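You operate a simulated robot arm through the tools that you are given. There is no shell and no other tool.

You run a simulated robot arm. Do the job below in one go: nothing can be reset, and whatever is moved stays where it is left.

Task
Load the drum lid on the index disc and index it to mark 2.
Fine: take the grey spacer off to the peg plate, turn the disc to mark 1, seat the lid flat on the spigot, then turn to 2.

Only the result counts: the job must be done as asked and must still hold three seconds after the hand-in. Knocking over, shifting, dropping, spilling or breaking anything else fails it. Lids that push on must go on centred and level and be pressed home; caps that screw on are set level and turned clockwise until they are tight.

Robot
A 6-joint arm with a two-finger parallel gripper, fixed in place. Base frame: the origin is on the floor under the middle of its stand, x ahead of it, y to its left, z up. Readings come in cm, rad, newtons and seconds.
With the tool pointing down near the work surface it reaches from about 24 to 66 cm from the base axis. Its first joint turns from -2.897 to 2.897 rad. Payload 1.57 kg.
The TCP is the grasp point between the finger pads, 3 cm short of the fingertips. In the tool frame z runs along the fingers and y along their closing line. The gripper opens to 11 cm. The fingers are 2.4 cm wide and 1.2 cm thick; the gripper's body (4.8 by 11.2 cm) begins 7.8 cm behind the TCP.
Orientation is that of the tool frame in the base frame, as a unit quaternion [w, x, y, z]. With the fingers straight down and closing along the base's y, the tool's x points along the base's -x, its y along +y and its z along -z.

Tools
- The arm moves only by the tool arm_command. Its arguments are lists of equal length, an entry for each row: "delta_pos": the shift along the tool's x, y, z in units of 200 mm (1.0 is 200 mm), a list of three; "dr": the turn, a rotation vector about the tool's x, y, z in units of 180 degrees (1.0 is 180 degrees), a list of three. In form: {"delta_pos": [[tx, ty, tz], ...], "dr": [[ax, ay, az], ...]}. A call has 1 to 20 rows; each row is the pose to reach, as a shift and turn from the pose commanded when the call began, along the tool's axes at that moment. "claw" is the opening, from 0 (shut) to 1 (fully open), set as the call begins (left out, the last holds). A call with a number of a shift or a turn outside -1 to 1 is refused whole. Each row takes 0.2 s and may step no farther than 5 cm and 0.15 rad from the row before; otherwise, or with a gripper value out of range, the whole call is refused. A pose out of reach is approached as far as the arm can. The call stops where the force on the tool passes 40 N (or 10 N more than at its start, if that is more) or the arm is blocked; 0.2 s more then pass. Each finger travels about 10.8 cm/s and halts on what it meets, pressing with about 22 N; the grip force reading is that of the motor and also rises with nothing between the fingers. The clock runs only during rows and for 0.2 s after the last one: add rows that repeat a pose to give the fingers time. It gives the time, the measured TCP pose, the force on the tool (base axes), the opening and the grip force at its end, in the units of the frame above (readings bear some noise), with the torque about the TCP (base axes, N m) and any sound that the robot's microphone picked up, and new pictures: "pictures" is both (left out), scene, wrist or none.
- Cameras (640 x 400 px; columns grow to the right, rows downward): "scene" is fixed at [21.96, -64.77, 136.15]; the picture's right is [0.82, -0.58, 0.00], its down [-0.36, -0.51, -0.79] and it looks along [0.45, 0.64, -0.62] (base axes); focal length 276 px, centre (320, 200). "wrist" rides on the gripper at [7, 1.6, -14.1] in the tool frame; the picture's right is [-0.23, 0.97, 0.00], its down [-0.86, -0.20, -0.48] and it looks along [-0.47, -0.11, 0.88] (tool axes); focal length 222 px, centre (320, 200).
- raise_lower(by): moves the trunk up (or, below 0, down) by that many cm; the arm rides with it, the base frame stays. It gives what a move gives, with no picture.
- point_at(camera, pixels): there is no depth. For up to 12 entries [column, row, z] of the newest picture of that camera ("zoom" is the newest enlarged one), the place [x, y] in the base frame at which the ray of that pixel passes the height z, good to about 0.2 cm. The clock stands still meanwhile.
- inspect(camera, box): a new picture of the part [left, top, right, bottom] of that camera's present view, enlarged. The clock stands still meanwhile.
- close_job(): hands the job in; it is judged then, once.

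Open the gripper and draw the arm clear of the work before you hand the job in, unless the task says otherwise.

The tools are called after "Emit:" by a JSON object that holds its "op" and its "data". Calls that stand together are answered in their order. arm_command: Moves the arm, as the interface text tells. Its arguments: {"type":"object","properties":{"delta_pos":{"type":"array","items":{"type":"array","items":{"type":"number"}}},"dr":{"type":"array","items":{"type":"array","items":{"type":"number"}}},"claw":{"type":"number"},"pictures":{"type":"string","enum":["both","scene","wrist","none"]}},"required":["delta_pos","dr"]} The other tools are called the same way: raise_lower (by) moves the trunk up or down; point_at (camera, pixels) gives the place at which the rays of pixels pass given heights; inspect (camera, box) takes an enlarged picture of a part of a camera's view; close_job () hands the job in.

At the start:

```text
time: 0.0
position: [43.06, -26.42, 112.36]
tool_rot: [-0.001, 0.0, 1.0, 0.001]
force: [-0.2, -0.4, 0.4]
wrist_torque: [0.0, 0.02, 0.01]
finger_gap: 11.03
grip_force: 0.2
trunk travel left (down, up): [-22.5, 36.5]
```

scene: 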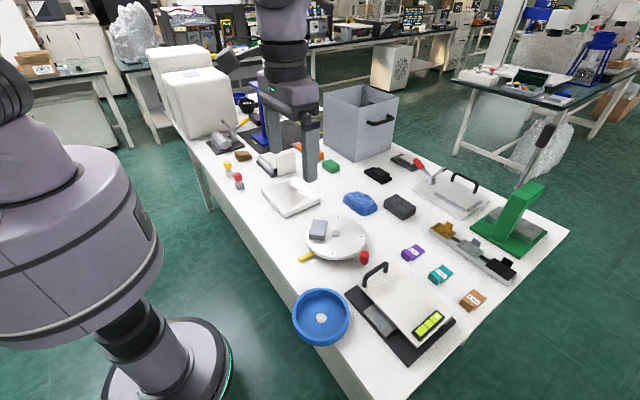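
wrist: 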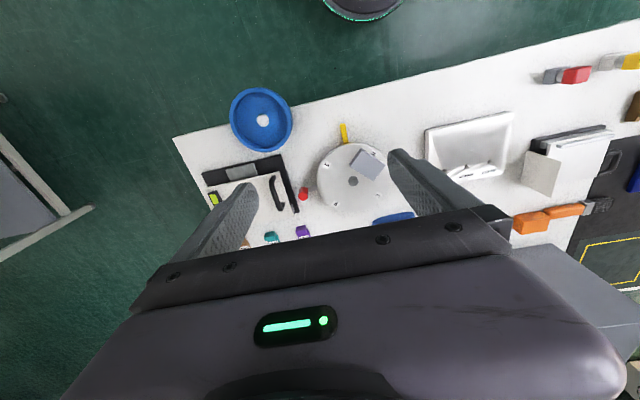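

The scene picture shows the index disc at about (336,240) with a grey block on it, and a blue round dish or lid at (321,317). I'll enlarge both areas to learn the details.

Emit:
{"op": "inspect", "data": {"camera": "scene", "box": [280, 190, 400, 275]}}

Emit:
{"op": "inspect", "data": {"camera": "scene", "box": [270, 240, 480, 370]}}

Emit:
{"op": "inspect", "data": {"camera": "wrist", "box": [180, 70, 440, 250]}}

Emit:
{"op": "inspect", "data": {"camera": "scene", "box": [380, 140, 580, 300]}}

Emit:
{"op": "inspect", "data": {"camera": "scene", "box": [200, 110, 400, 240]}}

```text
4.71 times, centred on (340, 232) of scene
```

zoom: 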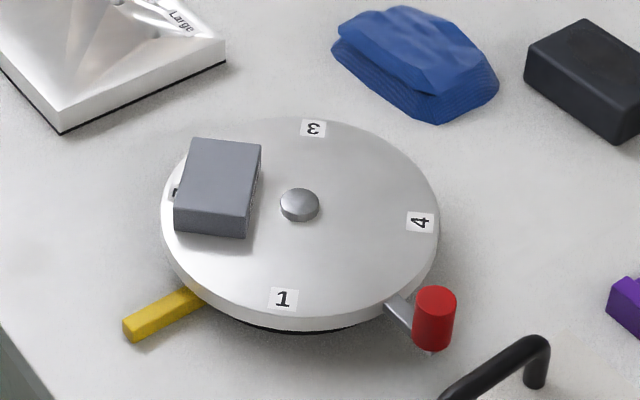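

```text
3.05 times, centred on (375, 305) of scene
```

zoom: 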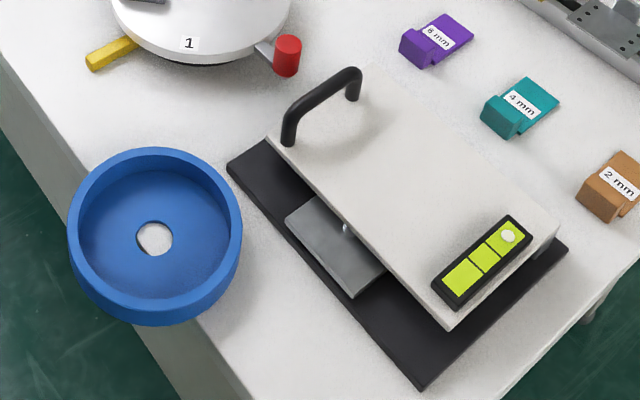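

```text
2.22 times, centred on (310, 160) of wrist
```

zoom: 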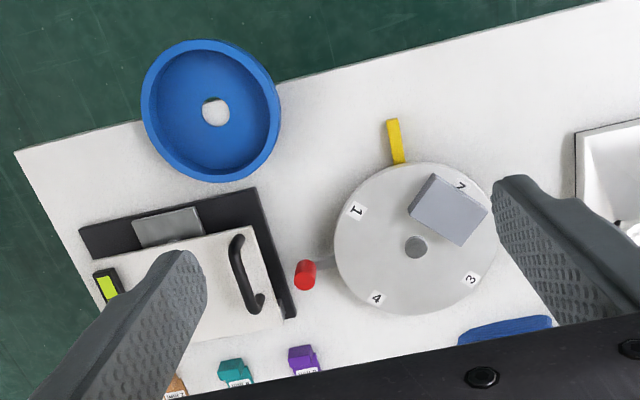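

```text
2.50 times, centred on (480, 220) of scene
```

zoom: 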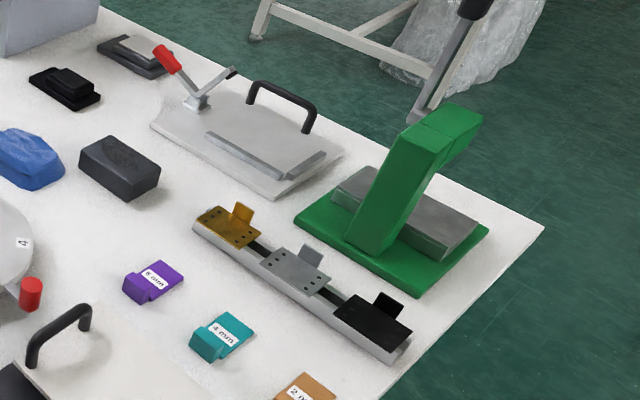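

```text
3.08 times, centred on (300, 175) of scene
```

zoom: 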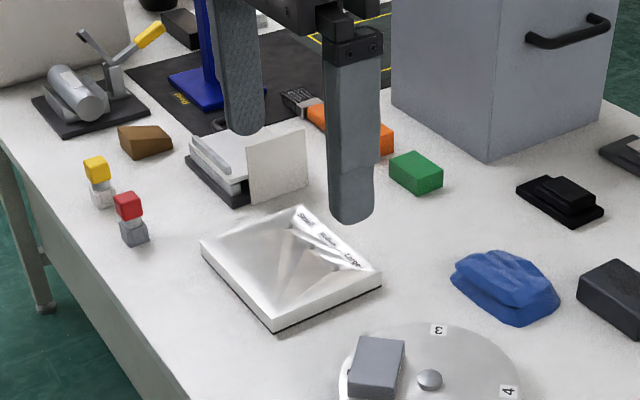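

I need the table height, so I'll cross the rays of both cameras at several heights for the spigot tip (scene ≈(335.8,233), wrist ≈(352.8,181.2)) and for the base of the red knob.

Emit:
{"op": "point_at", "data": {"camera": "scene", "pixels": [[335.8, 233, 60], [335.8, 233, 70], [335.8, 233, 80], [335.8, 233, 90], [320.5, 318, 60], [320.5, 318, 70], [320.5, 318, 80], [320.5, 318, 90]]}}

Emit:
{"op": "point_at", "data": {"camera": "wrist", "pixels": [[352.8, 181.2, 60], [352.8, 181.2, 70], [352.8, 181.2, 80], [352.8, 181.2, 90], [263, 121, 60], [263, 121, 70], [263, 121, 80], [263, 121, 90]]}}

```text
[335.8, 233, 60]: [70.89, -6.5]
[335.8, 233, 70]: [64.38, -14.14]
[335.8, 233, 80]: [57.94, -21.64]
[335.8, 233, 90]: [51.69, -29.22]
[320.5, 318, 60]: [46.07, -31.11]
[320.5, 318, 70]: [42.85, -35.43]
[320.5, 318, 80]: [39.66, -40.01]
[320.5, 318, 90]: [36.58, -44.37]
```

```text
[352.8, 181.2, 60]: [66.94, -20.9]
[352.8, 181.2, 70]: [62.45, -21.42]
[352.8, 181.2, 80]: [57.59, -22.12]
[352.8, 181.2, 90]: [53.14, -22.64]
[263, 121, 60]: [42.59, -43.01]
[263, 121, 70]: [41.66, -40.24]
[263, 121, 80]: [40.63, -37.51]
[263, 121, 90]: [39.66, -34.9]
```

The spigot tip resolves to about (57.8,-21.9,80) and the lid centre to about (40.7,-38.5,77), so the table lies near z≈75. Next I'll look for the peg plate by enlarging other regions.

Emit:
{"op": "inspect", "data": {"camera": "scene", "box": [340, 260, 460, 360]}}

Emit:
{"op": "inspect", "data": {"camera": "scene", "box": [410, 210, 530, 285]}}

Emit:
{"op": "inspect", "data": {"camera": "scene", "box": [370, 140, 500, 220]}}

Emit:
{"op": "inspect", "data": {"camera": "scene", "box": [200, 90, 330, 190]}}

Emit:
{"op": "inspect", "data": {"camera": "scene", "box": [295, 210, 375, 270]}}

Emit:
{"op": "inspect", "data": {"camera": "wrist", "box": [420, 20, 640, 240]}}

```text
4.00 times, centred on (400, 310) of scene
```

zoom: 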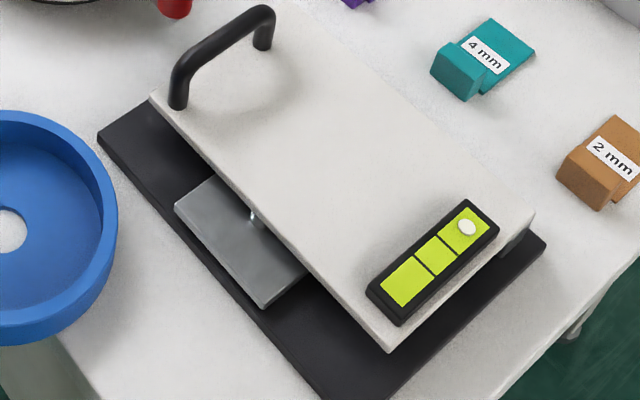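

```text
5.33 times, centred on (470, 248) of scene
```

zoom: 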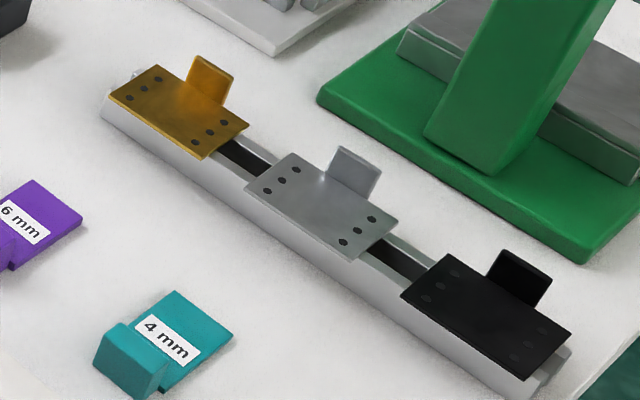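

```text
4.92 times, centred on (435, 180) of scene
```

zoom: 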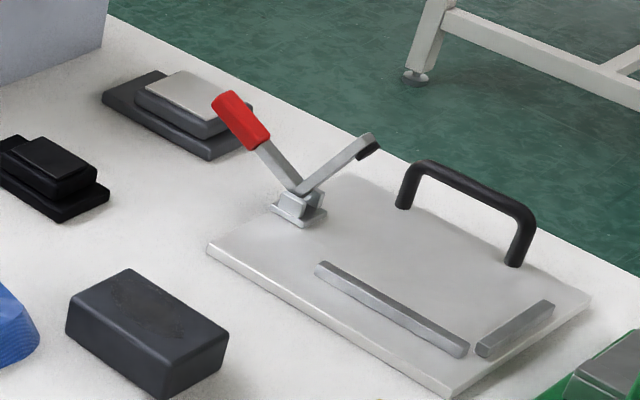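

```text
4.00 times, centred on (265, 140) of scene
```

zoom: 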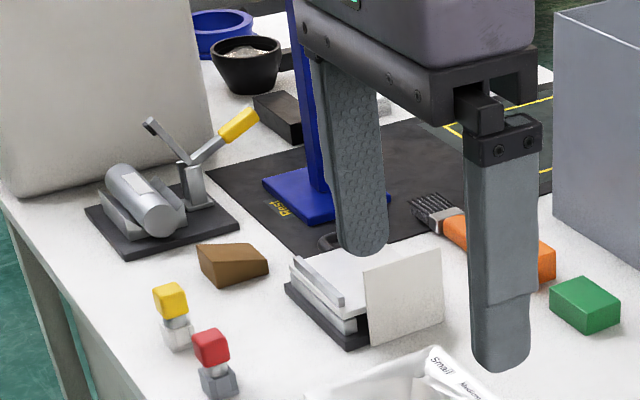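

```text
6.67 times, centred on (335, 240) of scene
```

zoom: 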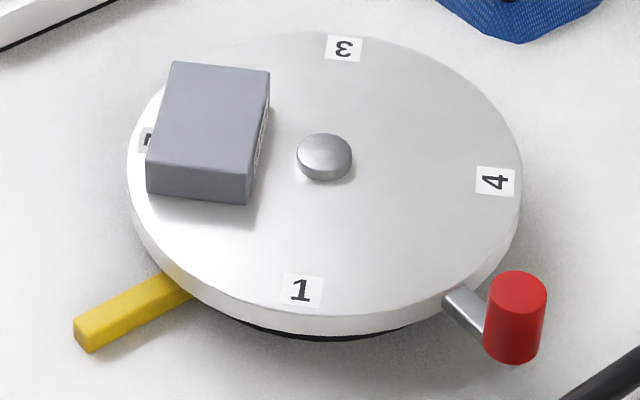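

```text
1.82 times, centred on (530, 130) of wrist
```

zoom: 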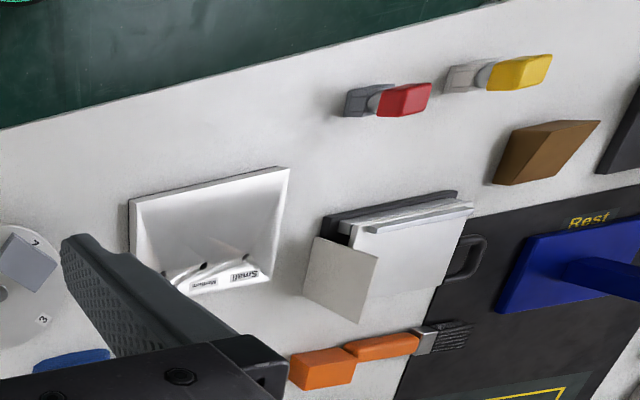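

The marks 1 and 2 sit symmetrically about the yellow pointer at zoom (130,310), and the red knob sits on a rod at (515,315). I don't see an obvious peg plate yet, so I'll shift the arm 20 cm in +y and look with the wrist camera.

Emit:
{"op": "arm_command", "data": {"delta_pos": [[0.1, 0.25, 0], [0.2, 0.5, 0], [0.3, 0.7, 0], [0.3, 0.9, 0], [0.3, 1.0, 0]], "dr": [[0, 0, 0], [0, 0, 0], [0, 0, 0], [0, 0, 0], [0, 0, 0]]}}

```text
refused: row 1 steps farther than a row can; nothing moved
```

The first row stepped 5.4 cm and was refused, so I'll use smaller steps for the same survey move.

Emit:
{"op": "arm_command", "data": {"delta_pos": [[0.05, 0.2, 0], [0.1, 0.4, 0], [0.15, 0.6, 0], [0.2, 0.8, 0], [0.25, 1.0, 0], [0.25, 1.0, 0]], "dr": [[0, 0, 0], [0, 0, 0], [0, 0, 0], [0, 0, 0], [0, 0, 0], [0, 0, 0]]}}

```text
time: 1.4
position: [38.27, -6.32, 112.56]
tool_rot: [0.001, 0.0, 1.0, -0.001]
force: [-0.6, 0.7, 0.0]
wrist_torque: [-0.01, 0.01, 0.01]
finger_gap: 11.0
grip_force: 0.0
trunk travel left (down, up): [-22.5, 36.5]
```

scene: 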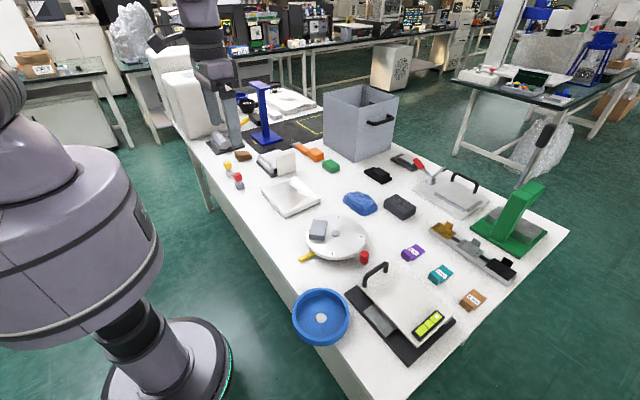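
wrist: 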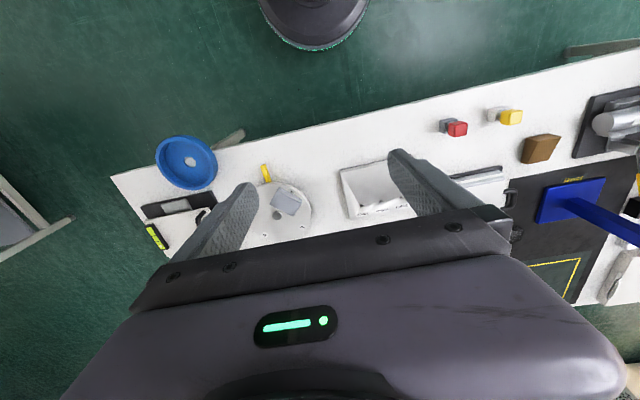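

The arm has moved clear of the middle of the table. I'll enlarge the back-left and the far-edge objects in the scene view to find the peg plate.

Emit:
{"op": "inspect", "data": {"camera": "scene", "box": [215, 75, 335, 150]}}

Emit:
{"op": "inspect", "data": {"camera": "scene", "box": [250, 130, 350, 195]}}

Emit:
{"op": "inspect", "data": {"camera": "scene", "box": [355, 140, 435, 220]}}

Emit:
{"op": "inspect", "data": {"camera": "wrist", "box": [330, 80, 640, 320]}}

Emit:
{"op": "inspect", "data": {"camera": "scene", "box": [305, 215, 345, 245]}}

```text
5.33 times, centred on (275, 112) of scene
```

zoom: 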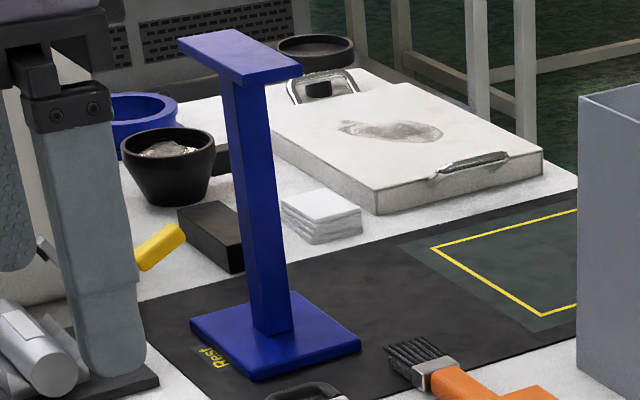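

```text
6.15 times, centred on (300, 162) of scene
```

zoom: 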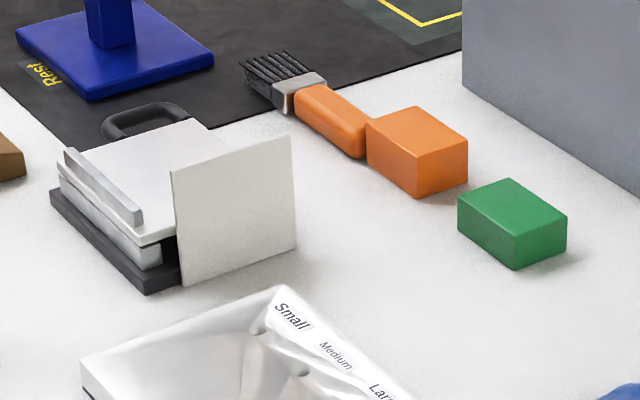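

```text
5.00 times, centred on (395, 180) of scene
```

zoom: 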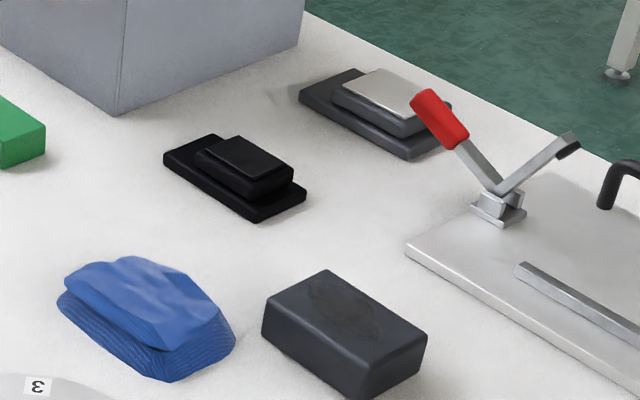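

```text
1.67 times, centred on (485, 200) of wrist
```

zoom: 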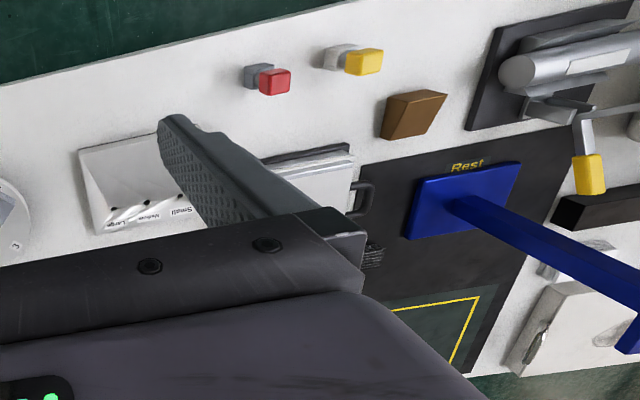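

```text
13.33 times, centred on (325, 230) of scene
```

zoom: 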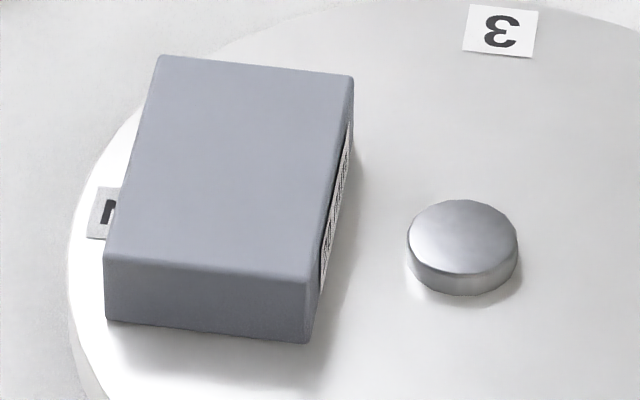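

The spacer carries a label on the side facing the spigot (zoom (335,210)). I'll look more closely at the size tray, the clamp plate and the other low plates for pegs.

Emit:
{"op": "inspect", "data": {"camera": "scene", "box": [250, 170, 330, 220]}}

Emit:
{"op": "inspect", "data": {"camera": "scene", "box": [410, 160, 500, 220]}}

Emit:
{"op": "inspect", "data": {"camera": "scene", "box": [465, 180, 555, 260]}}

Emit:
{"op": "inspect", "data": {"camera": "scene", "box": [385, 145, 425, 175]}}

Emit:
{"op": "inspect", "data": {"camera": "wrist", "box": [100, 120, 340, 270]}}

Emit:
{"op": "inspect", "data": {"camera": "scene", "box": [350, 290, 410, 350]}}

```text
8.00 times, centred on (290, 195) of scene
```

zoom: 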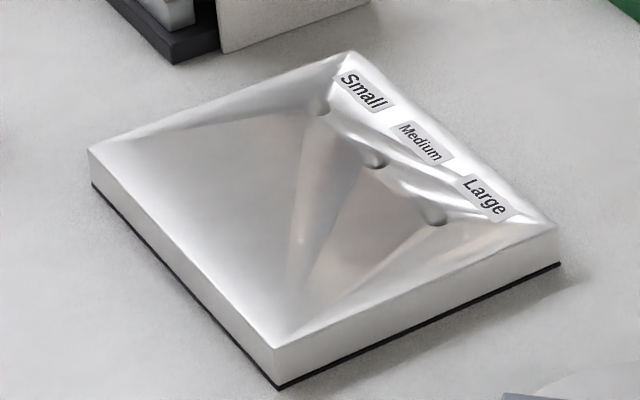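

```text
6.67 times, centred on (455, 190) of scene
```

zoom: 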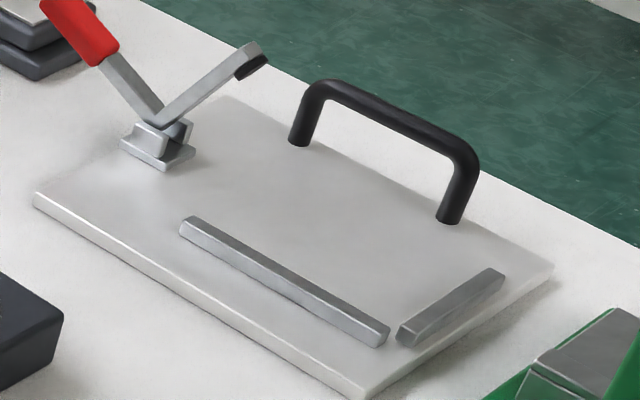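

```text
5.00 times, centred on (510, 220) of scene
```

zoom: 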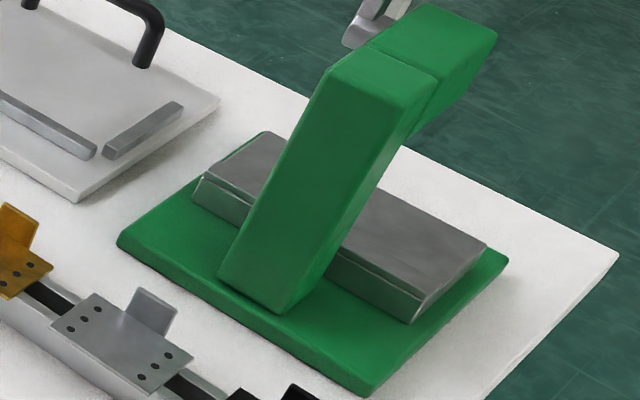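

```text
13.33 times, centred on (405, 160) of scene
```

zoom: 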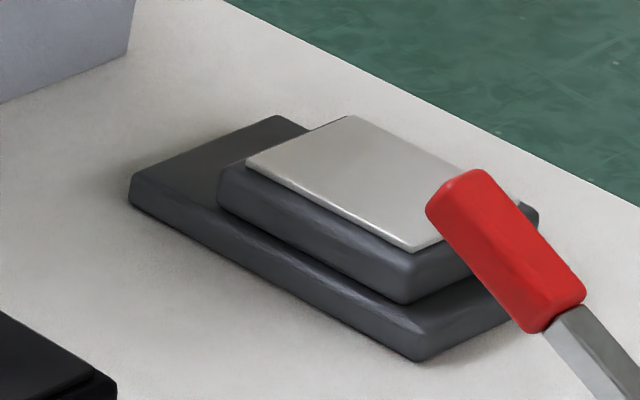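

```text
2.67 times, centred on (220, 195) of wrist
```

zoom: 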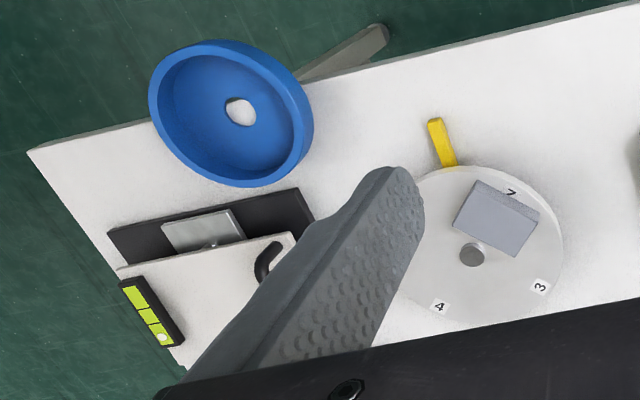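

```text
6.67 times, centred on (380, 320) of scene
```

zoom: 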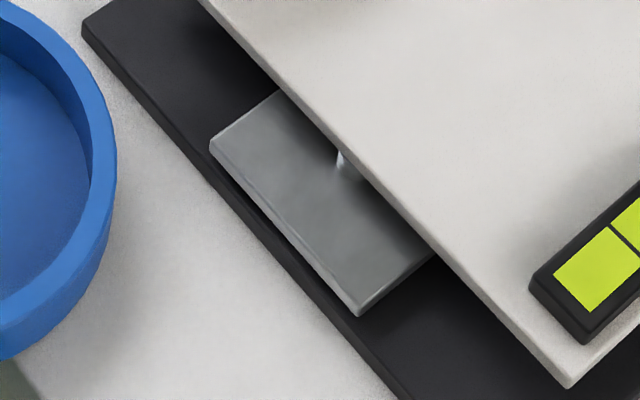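

The tray with Small/Medium/Large labels is blocked by a finger in the wrist view. I'll move another 14 cm in +y and a bit forward so the tray and its neighbours show between the fingers.

Emit:
{"op": "arm_command", "data": {"delta_pos": [[-0.05, 0.2, 0], [-0.1, 0.4, 0], [-0.2, 0.6, 0], [-0.3, 0.75, 0], [-0.3, 0.75, 0]], "dr": [[0, 0, 0], [0, 0, 0], [0, 0, 0], [0, 0, 0], [0, 0, 0]]}}

```text
time: 2.6
position: [44.33, 8.78, 112.48]
tool_rot: [0.0, 0.001, 1.0, 0.0]
force: [-0.2, 0.7, 0.6]
wrist_torque: [0.02, 0.0, 0.0]
finger_gap: 10.98
grip_force: 0.1
trunk travel left (down, up): [-22.5, 36.5]
```

scene: 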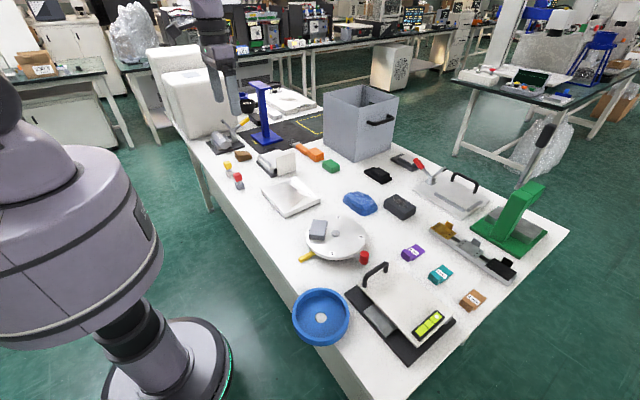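
wrist: 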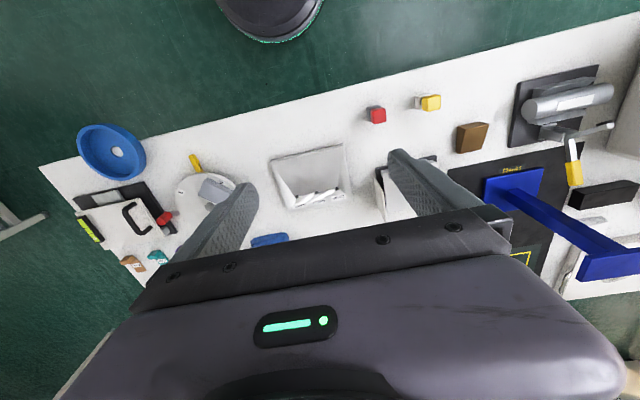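

Emit:
{"op": "inspect", "data": {"camera": "wrist", "box": [240, 110, 400, 230]}}

Emit:
{"op": "inspect", "data": {"camera": "wrist", "box": [340, 60, 640, 240]}}

Emit:
{"op": "inspect", "data": {"camera": "wrist", "box": [40, 110, 260, 280]}}

```text
3.33 times, centred on (320, 170) of wrist
```

zoom: 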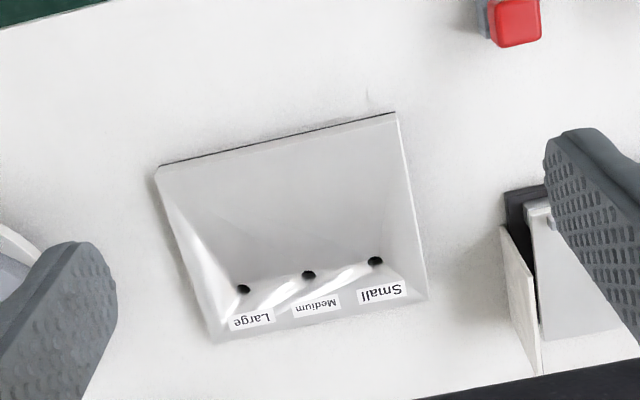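

```text
2.13 times, centred on (490, 150) of wrist
```

zoom: 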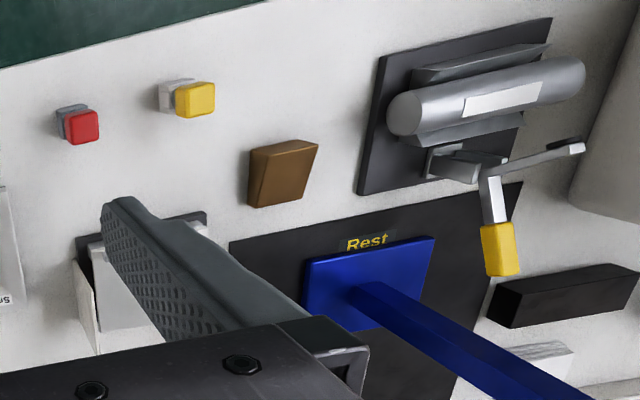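

```text
2.35 times, centred on (150, 195) of wrist
```

zoom: 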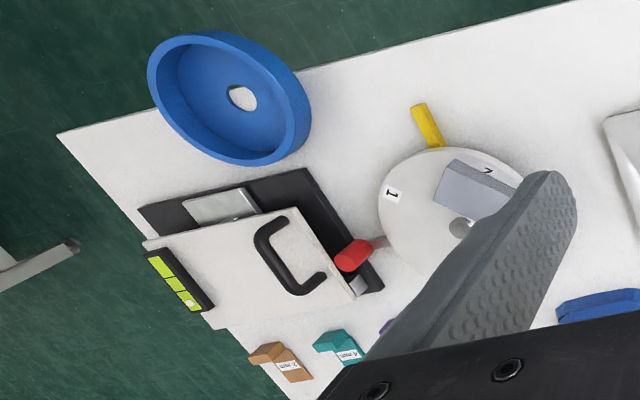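

I still see no clear peg plate; the S/M/L tray is a funnel with three holes. I'll compute table positions of the candidates (at about z=75-76) to see which are in reach.

Emit:
{"op": "point_at", "data": {"camera": "scene", "pixels": [[291, 200, 76], [277, 165, 76], [404, 162, 76], [378, 175, 76], [400, 207, 76], [360, 204, 76], [450, 195, 76], [505, 235, 76], [470, 252, 76], [332, 166, 76], [228, 172, 76], [400, 320, 76]]}}

Emit:
{"op": "point_at", "data": {"camera": "scene", "pixels": [[412, 255, 76], [440, 275, 76], [472, 301, 76], [364, 264, 76], [304, 258, 76], [265, 135, 76], [225, 145, 76], [243, 157, 76], [238, 186, 76], [310, 125, 76], [385, 275, 76], [310, 155, 76]]}}

```text
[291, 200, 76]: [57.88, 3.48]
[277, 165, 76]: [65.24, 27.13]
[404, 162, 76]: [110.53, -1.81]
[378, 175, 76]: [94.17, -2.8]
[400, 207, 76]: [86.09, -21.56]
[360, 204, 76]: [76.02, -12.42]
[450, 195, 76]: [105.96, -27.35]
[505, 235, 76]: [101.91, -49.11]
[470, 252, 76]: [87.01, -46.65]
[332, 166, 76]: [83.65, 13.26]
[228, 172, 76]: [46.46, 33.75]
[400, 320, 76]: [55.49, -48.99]
```

```text
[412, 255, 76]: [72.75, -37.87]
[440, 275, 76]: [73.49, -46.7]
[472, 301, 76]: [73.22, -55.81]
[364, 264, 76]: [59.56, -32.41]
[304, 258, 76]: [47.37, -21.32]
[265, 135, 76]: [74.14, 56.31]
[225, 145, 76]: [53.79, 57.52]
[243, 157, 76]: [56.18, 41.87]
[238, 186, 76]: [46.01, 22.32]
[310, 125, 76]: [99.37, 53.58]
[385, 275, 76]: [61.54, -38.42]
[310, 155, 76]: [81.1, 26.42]
```

Only the disc, tray (58,3.5), the posts, the lid and parts of the slab stack (65,27) and the level fixture are in reach. I'll shift 20 cm more in +y to get a clear top view of the slab stack.

Emit:
{"op": "arm_command", "data": {"delta_pos": [[0, 0.2, 0], [0, 0.4, 0], [0, 0.6, 0], [0, 0.8, 0], [0, 1.0, 0], [0, 1.0, 0]], "dr": [[0, 0, 0], [0, 0, 0], [0, 0, 0], [0, 0, 0], [0, 0, 0], [0, 0, 0]]}}

```text
time: 4.0
position: [44.0, 28.75, 112.39]
tool_rot: [0.0, 0.001, 1.0, 0.0]
force: [0.8, 0.7, 1.2]
wrist_torque: [0.03, 0.0, -0.01]
finger_gap: 11.01
grip_force: 0.1
trunk travel left (down, up): [-22.5, 36.5]
```

scene: 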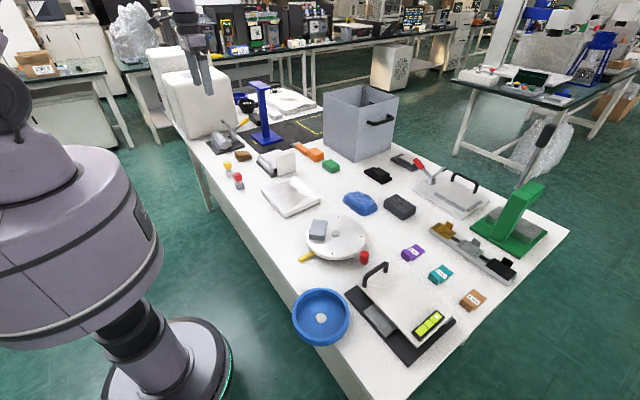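
wrist: 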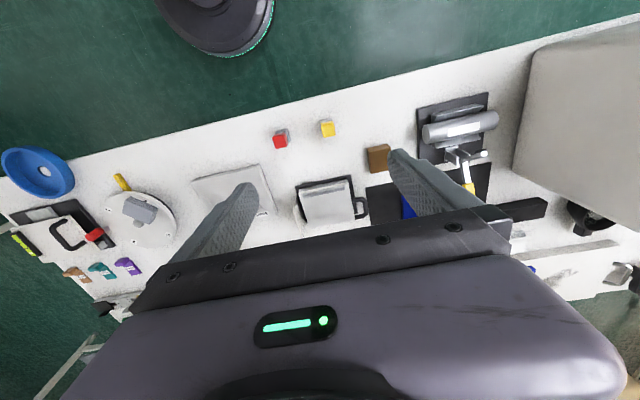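

The slab stack is now visible at wrist (328,200), and the spacer's spigot side at (140,208). I'll enlarge both.

Emit:
{"op": "inspect", "data": {"camera": "wrist", "box": [270, 160, 390, 240]}}

Emit:
{"op": "inspect", "data": {"camera": "wrist", "box": [90, 160, 190, 250]}}

Emit:
{"op": "inspect", "data": {"camera": "wrist", "box": [0, 130, 140, 300]}}

Emit:
{"op": "inspect", "data": {"camera": "wrist", "box": [400, 150, 640, 330]}}

```text
5.00 times, centred on (330, 200) of wrist
```

zoom: 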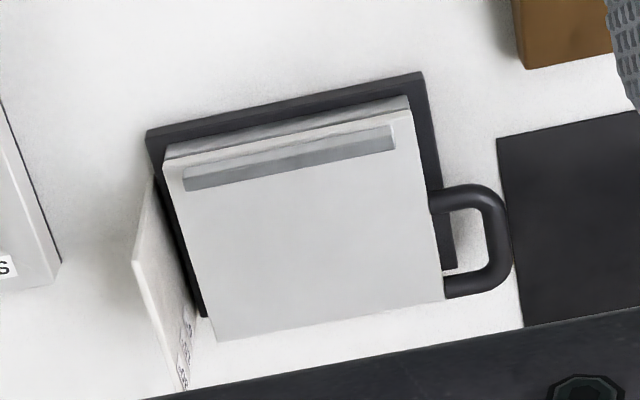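

```text
4.44 times, centred on (140, 205) of wrist
```

zoom: 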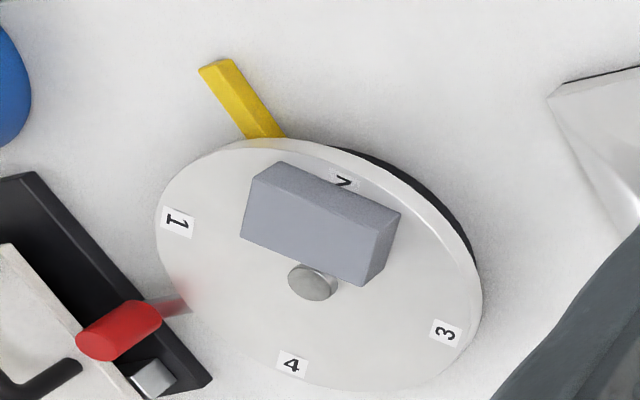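

```text
2.35 times, centred on (70, 215) of wrist
```

zoom: 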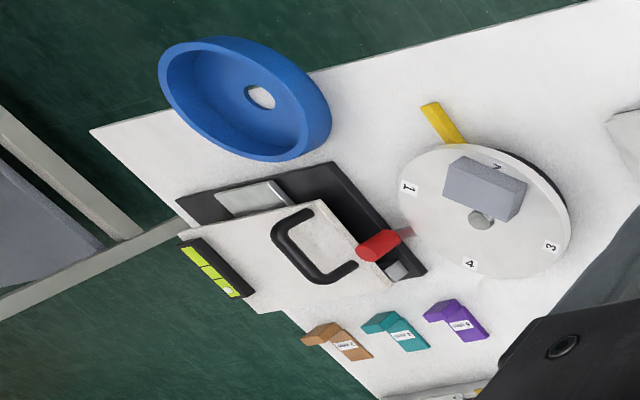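

```text
2.22 times, centred on (520, 240) of wrist
```

zoom: 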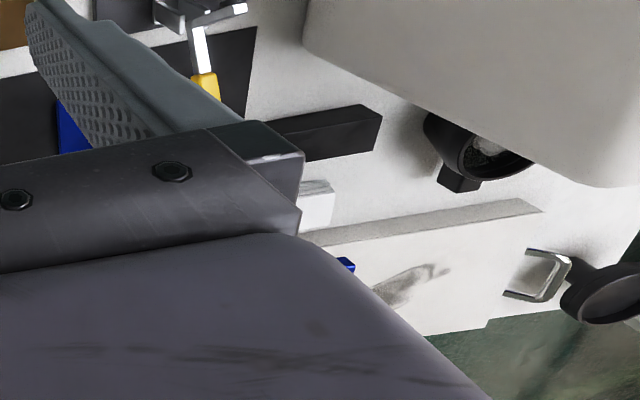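

The upright panel seems to carry text on its far face (zoom (185,350)), and the spacer has a label. I'll zoom tightly on both.

Emit:
{"op": "inspect", "data": {"camera": "scene", "box": [318, 218, 334, 244]}}

Emit:
{"op": "inspect", "data": {"camera": "wrist", "box": [290, 205, 330, 245]}}

Emit:
{"op": "inspect", "data": {"camera": "scene", "box": [255, 145, 300, 180]}}

```text
15.38 times, centred on (326, 231) of scene
```

zoom: 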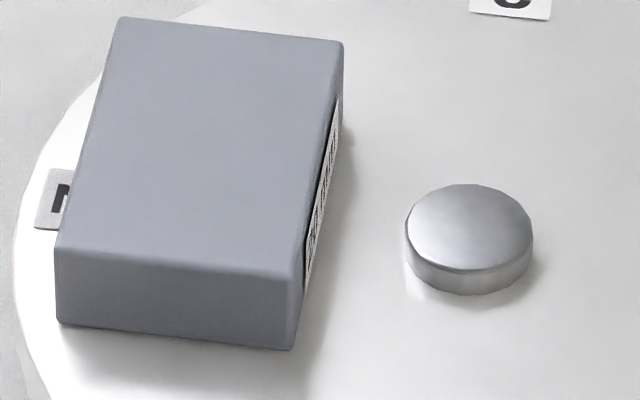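

```text
10.00 times, centred on (310, 225) of wrist
```

zoom: 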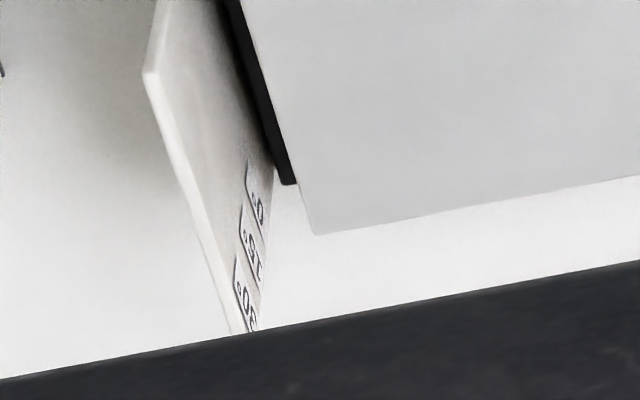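

```text
11.43 times, centred on (278, 162) of scene
```

zoom: 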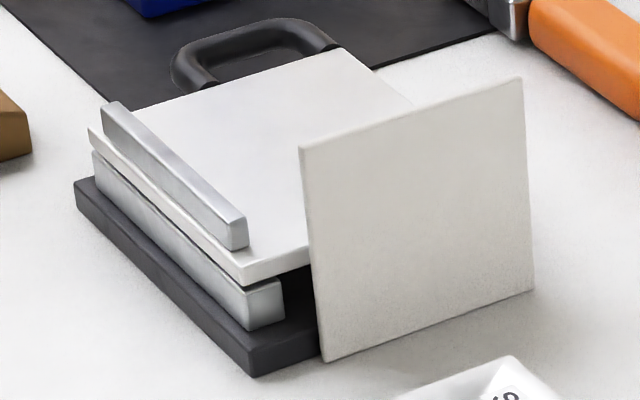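

The slab stack is a sine plate with 0°/15°/30° marks, so it isn't the peg plate. The plate with three holes (Small/Medium/Large) at (58,3.5) is the best candidate, so I'll move down over it for a closer view.

Emit:
{"op": "arm_command", "data": {"delta_pos": [[-0.05, -0.2, 0.1], [-0.1, -0.4, 0.2], [-0.15, -0.6, 0.3], [-0.2, -0.8, 0.45], [-0.22, -1.0, 0.55], [-0.22, -1.0, 0.75], [-0.22, -1.0, 0.85], [-0.22, -1.0, 0.85]], "dr": [[0, 0, 0], [0, 0, 0], [0, 0, 0], [0, 0, 0], [0, 0, 0], [0, 0, 0], [0, 0, 0], [0, 0, 0]]}}

```text
refused: row 4 steps farther than a row can; nothing moved
```

Row 4 was just over 5 cm; I'll even out the steps and repeat the move.

Emit:
{"op": "arm_command", "data": {"delta_pos": [[-0.03, -0.15, 0.12], [-0.06, -0.3, 0.24], [-0.09, -0.45, 0.36], [-0.12, -0.6, 0.48], [-0.15, -0.75, 0.6], [-0.18, -0.9, 0.72], [-0.22, -1.0, 0.85], [-0.22, -1.0, 0.85]], "dr": [[0, 0, 0], [0, 0, 0], [0, 0, 0], [0, 0, 0], [0, 0, 0], [0, 0, 0], [0, 0, 0], [0, 0, 0]]}}

```text
time: 5.8
position: [48.38, 8.61, 95.45]
tool_rot: [0.0, 0.0, 1.0, 0.0]
force: [0.9, 0.1, -0.6]
wrist_torque: [0.03, 0.01, 0.0]
finger_gap: 11.02
grip_force: 0.0
trunk travel left (down, up): [-22.5, 36.5]
```

scene: 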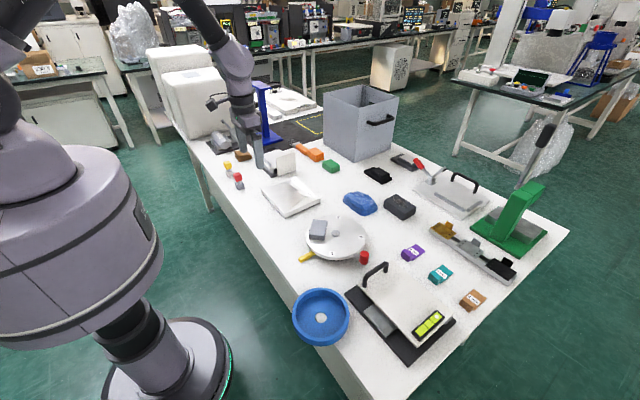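
wrist: 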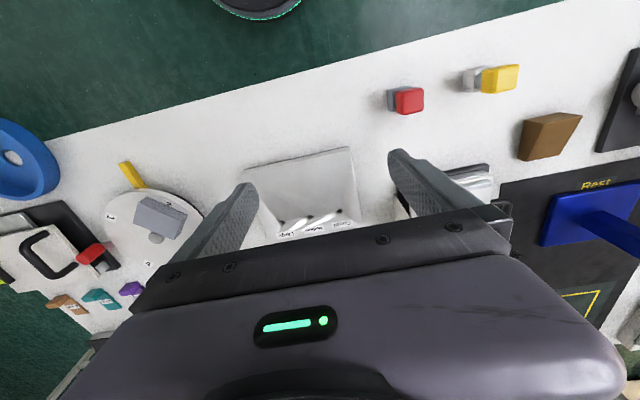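

The tray now shows at wrist (305,195). I'll enlarge it, along with the posts and the disc.

Emit:
{"op": "inspect", "data": {"camera": "wrist", "box": [230, 140, 370, 245]}}

Emit:
{"op": "inspect", "data": {"camera": "wrist", "box": [370, 50, 540, 130]}}

Emit:
{"op": "inspect", "data": {"camera": "wrist", "box": [80, 150, 240, 280]}}

```text
3.81 times, centred on (300, 192) of wrist
```

zoom: 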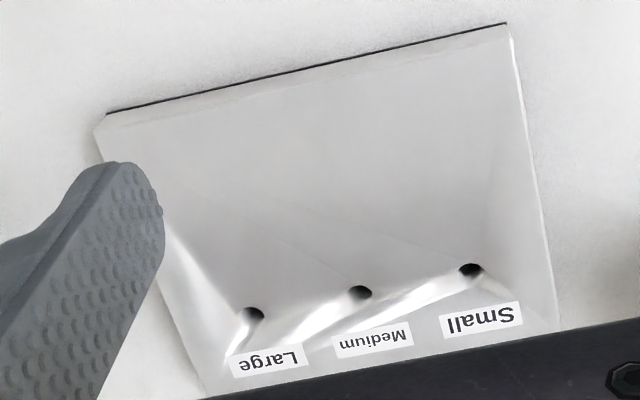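

```text
3.76 times, centred on (455, 90) of wrist
```

zoom: 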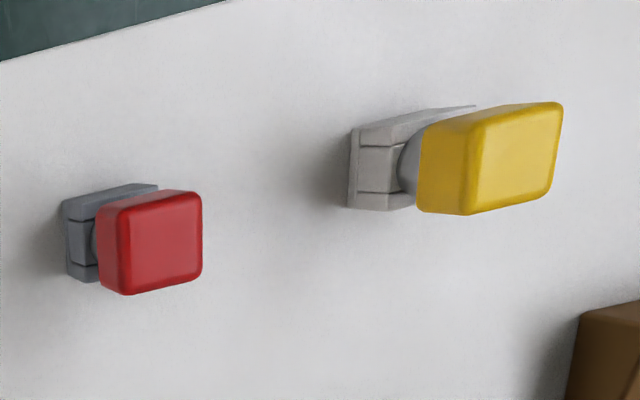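

```text
3.08 times, centred on (160, 215) of wrist
```

zoom: 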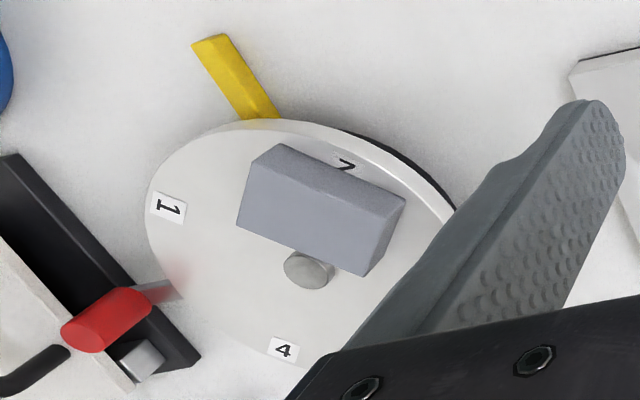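

I'll triangulate the tray's corners and holes with both cameras: scene corner A (261,188.8) and holes (290,183.4), (296.9,190), (304.4,197.1), against wrist (349.9,149.2), (339.4,210.1), (310.5,216.1), (282.4,221.9).

Emit:
{"op": "point_at", "data": {"camera": "scene", "pixels": [[261, 188.75, 74], [261, 188.75, 80], [290, 183.4, 74], [290, 183.4, 80], [304.4, 197.1, 74], [304.4, 197.1, 80], [319.75, 198.5, 74], [319.75, 198.5, 80], [284.4, 213.1, 74], [284.4, 213.1, 80], [284.75, 218.75, 74], [284.75, 218.75, 80]]}}

Emit:
{"op": "point_at", "data": {"camera": "wrist", "pixels": [[349.9, 149.2, 74], [349.9, 149.2, 80], [339.4, 210.1, 74], [339.4, 210.1, 80], [282.4, 221.9, 74], [282.4, 221.9, 80], [349.3, 145.8, 74], [349.3, 145.8, 80]]}}

```text
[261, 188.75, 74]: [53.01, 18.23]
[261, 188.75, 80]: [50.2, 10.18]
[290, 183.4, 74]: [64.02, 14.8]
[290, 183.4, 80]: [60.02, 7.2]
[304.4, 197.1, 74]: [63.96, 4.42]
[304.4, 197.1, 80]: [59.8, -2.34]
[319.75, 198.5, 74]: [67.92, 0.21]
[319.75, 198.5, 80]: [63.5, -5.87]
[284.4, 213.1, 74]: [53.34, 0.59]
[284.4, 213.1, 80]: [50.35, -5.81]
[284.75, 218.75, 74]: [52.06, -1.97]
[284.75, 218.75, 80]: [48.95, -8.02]
```

```text
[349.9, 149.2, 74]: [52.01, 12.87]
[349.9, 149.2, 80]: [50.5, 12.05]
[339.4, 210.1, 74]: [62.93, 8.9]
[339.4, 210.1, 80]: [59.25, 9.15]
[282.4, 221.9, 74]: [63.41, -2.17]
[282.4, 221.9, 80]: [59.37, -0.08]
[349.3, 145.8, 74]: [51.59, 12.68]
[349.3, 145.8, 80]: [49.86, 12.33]
```

Emit:
{"op": "point_at", "data": {"camera": "wrist", "pixels": [[244.1, 169.2, 74], [244.1, 169.2, 80], [241.5, 173.5, 74], [241.5, 173.5, 80], [269.8, 243.2, 74], [269.8, 243.2, 80]]}}

```text
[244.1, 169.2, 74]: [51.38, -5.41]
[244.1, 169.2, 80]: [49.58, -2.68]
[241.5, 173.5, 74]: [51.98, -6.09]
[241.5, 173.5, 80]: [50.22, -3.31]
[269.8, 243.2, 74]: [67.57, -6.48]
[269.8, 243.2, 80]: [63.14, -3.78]
```

The plate is axis-aligned: x≈51–64.4, y≈-4.3–12.3, top rim z≈78.5, table z≈76.2, holes near x≈60.5. I'll zoom further to see whether its surface is flat or sloped.

Emit:
{"op": "inspect", "data": {"camera": "scene", "box": [270, 175, 322, 208]}}

Emit:
{"op": "inspect", "data": {"camera": "wrist", "box": [265, 190, 355, 245]}}

```text
12.12 times, centred on (296, 192) of scene
```

zoom: 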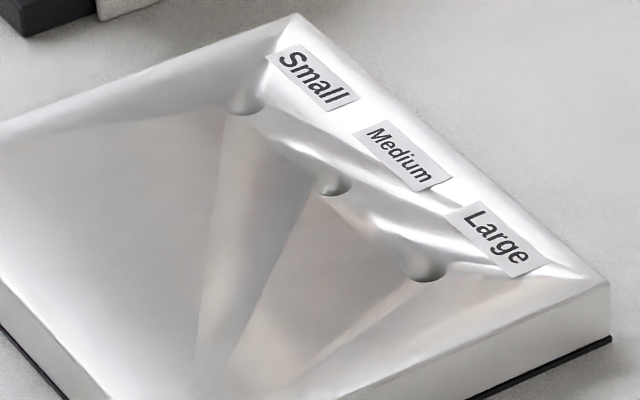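

```text
7.11 times, centred on (310, 218) of wrist
```

zoom: 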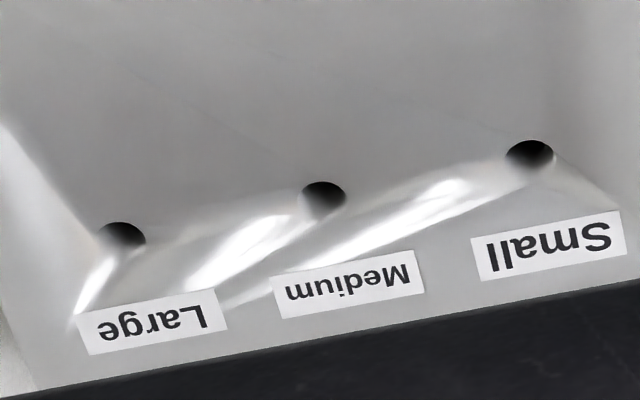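

The holes and corners triangulate to the same height, so the odd shading is just an artefact: this is a flat plate with three peg holes, i.e. the peg plate. Now I'll move over the disc for measurements.

Emit:
{"op": "arm_command", "data": {"delta_pos": [[0.02, -0.2, -0.02], [0.04, -0.4, -0.04], [0.06, -0.6, -0.06], [0.08, -0.8, -0.08], [0.1, -1.0, -0.1], [0.1, -1.0, -0.1]], "dr": [[0, 0, 0], [0, 0, 0], [0, 0, 0], [0, 0, 0], [0, 0, 0], [0, 0, 0]]}}

Emit:
{"op": "arm_command", "data": {"delta_pos": [[0, -0.2, 0], [0, -0.35, 0], [0, -0.35, 0]], "dr": [[0, 0, 0], [0, 0, 0], [0, 0, 0]]}}

```text
time: 7.2
position: [46.23, -11.48, 97.57]
tool_rot: [0.0, 0.0, 1.0, 0.0]
force: [0.5, 0.3, 0.2]
wrist_torque: [0.02, 0.0, 0.0]
finger_gap: 11.03
grip_force: 0.1
trunk travel left (down, up): [-22.5, 36.5]
```

scene: 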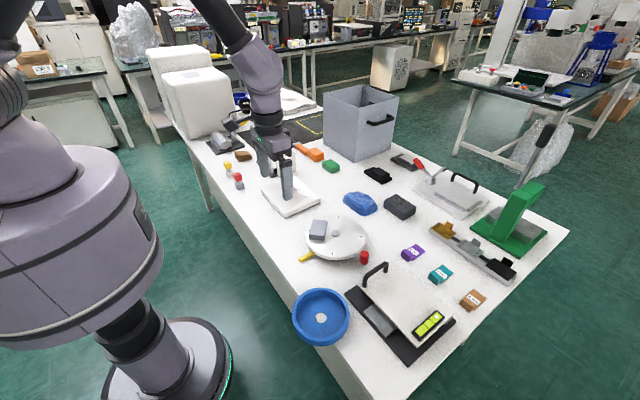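
wrist: 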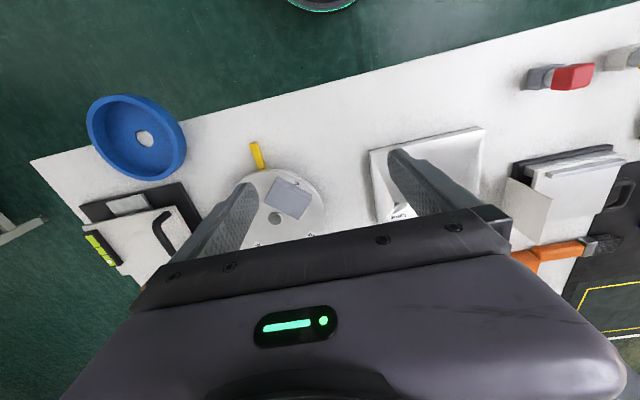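

```text
time: 8.0
position: [46.42, -18.32, 97.39]
tool_rot: [0.0, 0.0, 1.0, 0.0]
force: [-0.2, 0.1, 0.1]
wrist_torque: [0.01, 0.02, -0.02]
finger_gap: 11.01
grip_force: 0.1
trunk travel left (down, up): [-22.5, 36.5]
```

scene: 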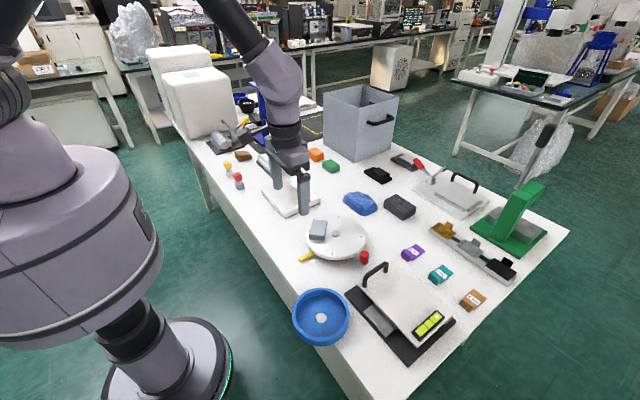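
wrist: 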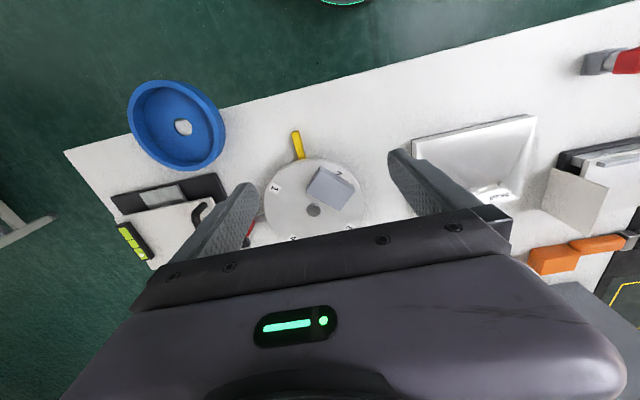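

The disc is at wrist (315,200). I'll enlarge it in both views to measure the spacer, knob, pointer and marks.

Emit:
{"op": "inspect", "data": {"camera": "wrist", "box": [235, 120, 395, 245]}}

Emit:
{"op": "inspect", "data": {"camera": "scene", "box": [295, 208, 379, 272]}}

Emit:
{"op": "inspect", "data": {"camera": "scene", "box": [280, 280, 400, 360]}}

Emit:
{"op": "inspect", "data": {"camera": "wrist", "box": [90, 70, 270, 270]}}

```text
3.20 times, centred on (315, 182) of wrist
```

zoom: 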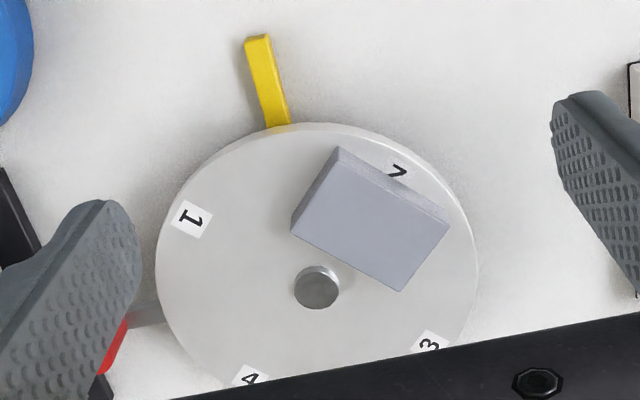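

```text
6.25 times, centred on (337, 240) of scene
```

zoom: 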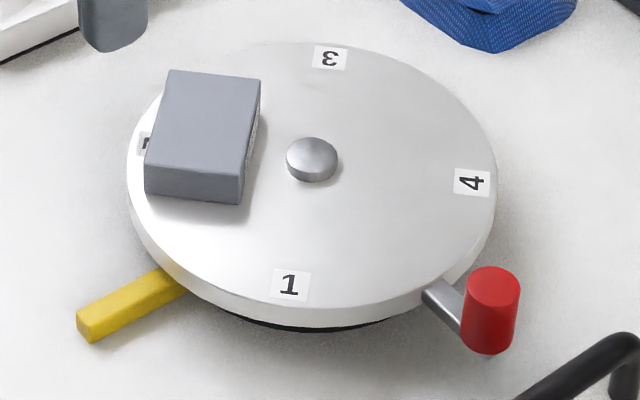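

```text
5.00 times, centred on (340, 320) of scene
```

zoom: 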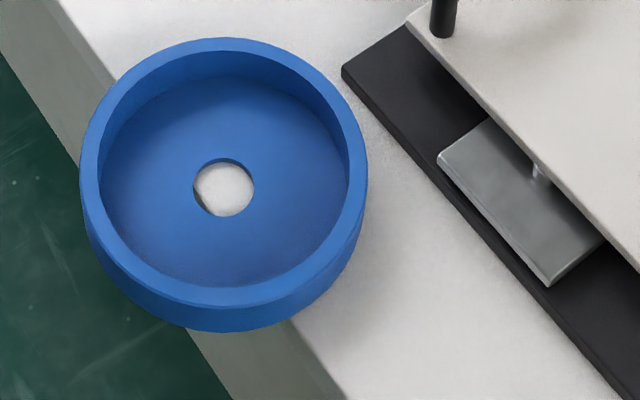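

```text
2.00 times, centred on (180, 170) of wrist
```

zoom: 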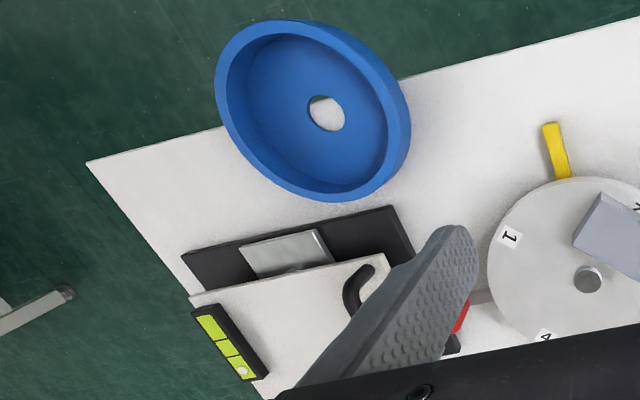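

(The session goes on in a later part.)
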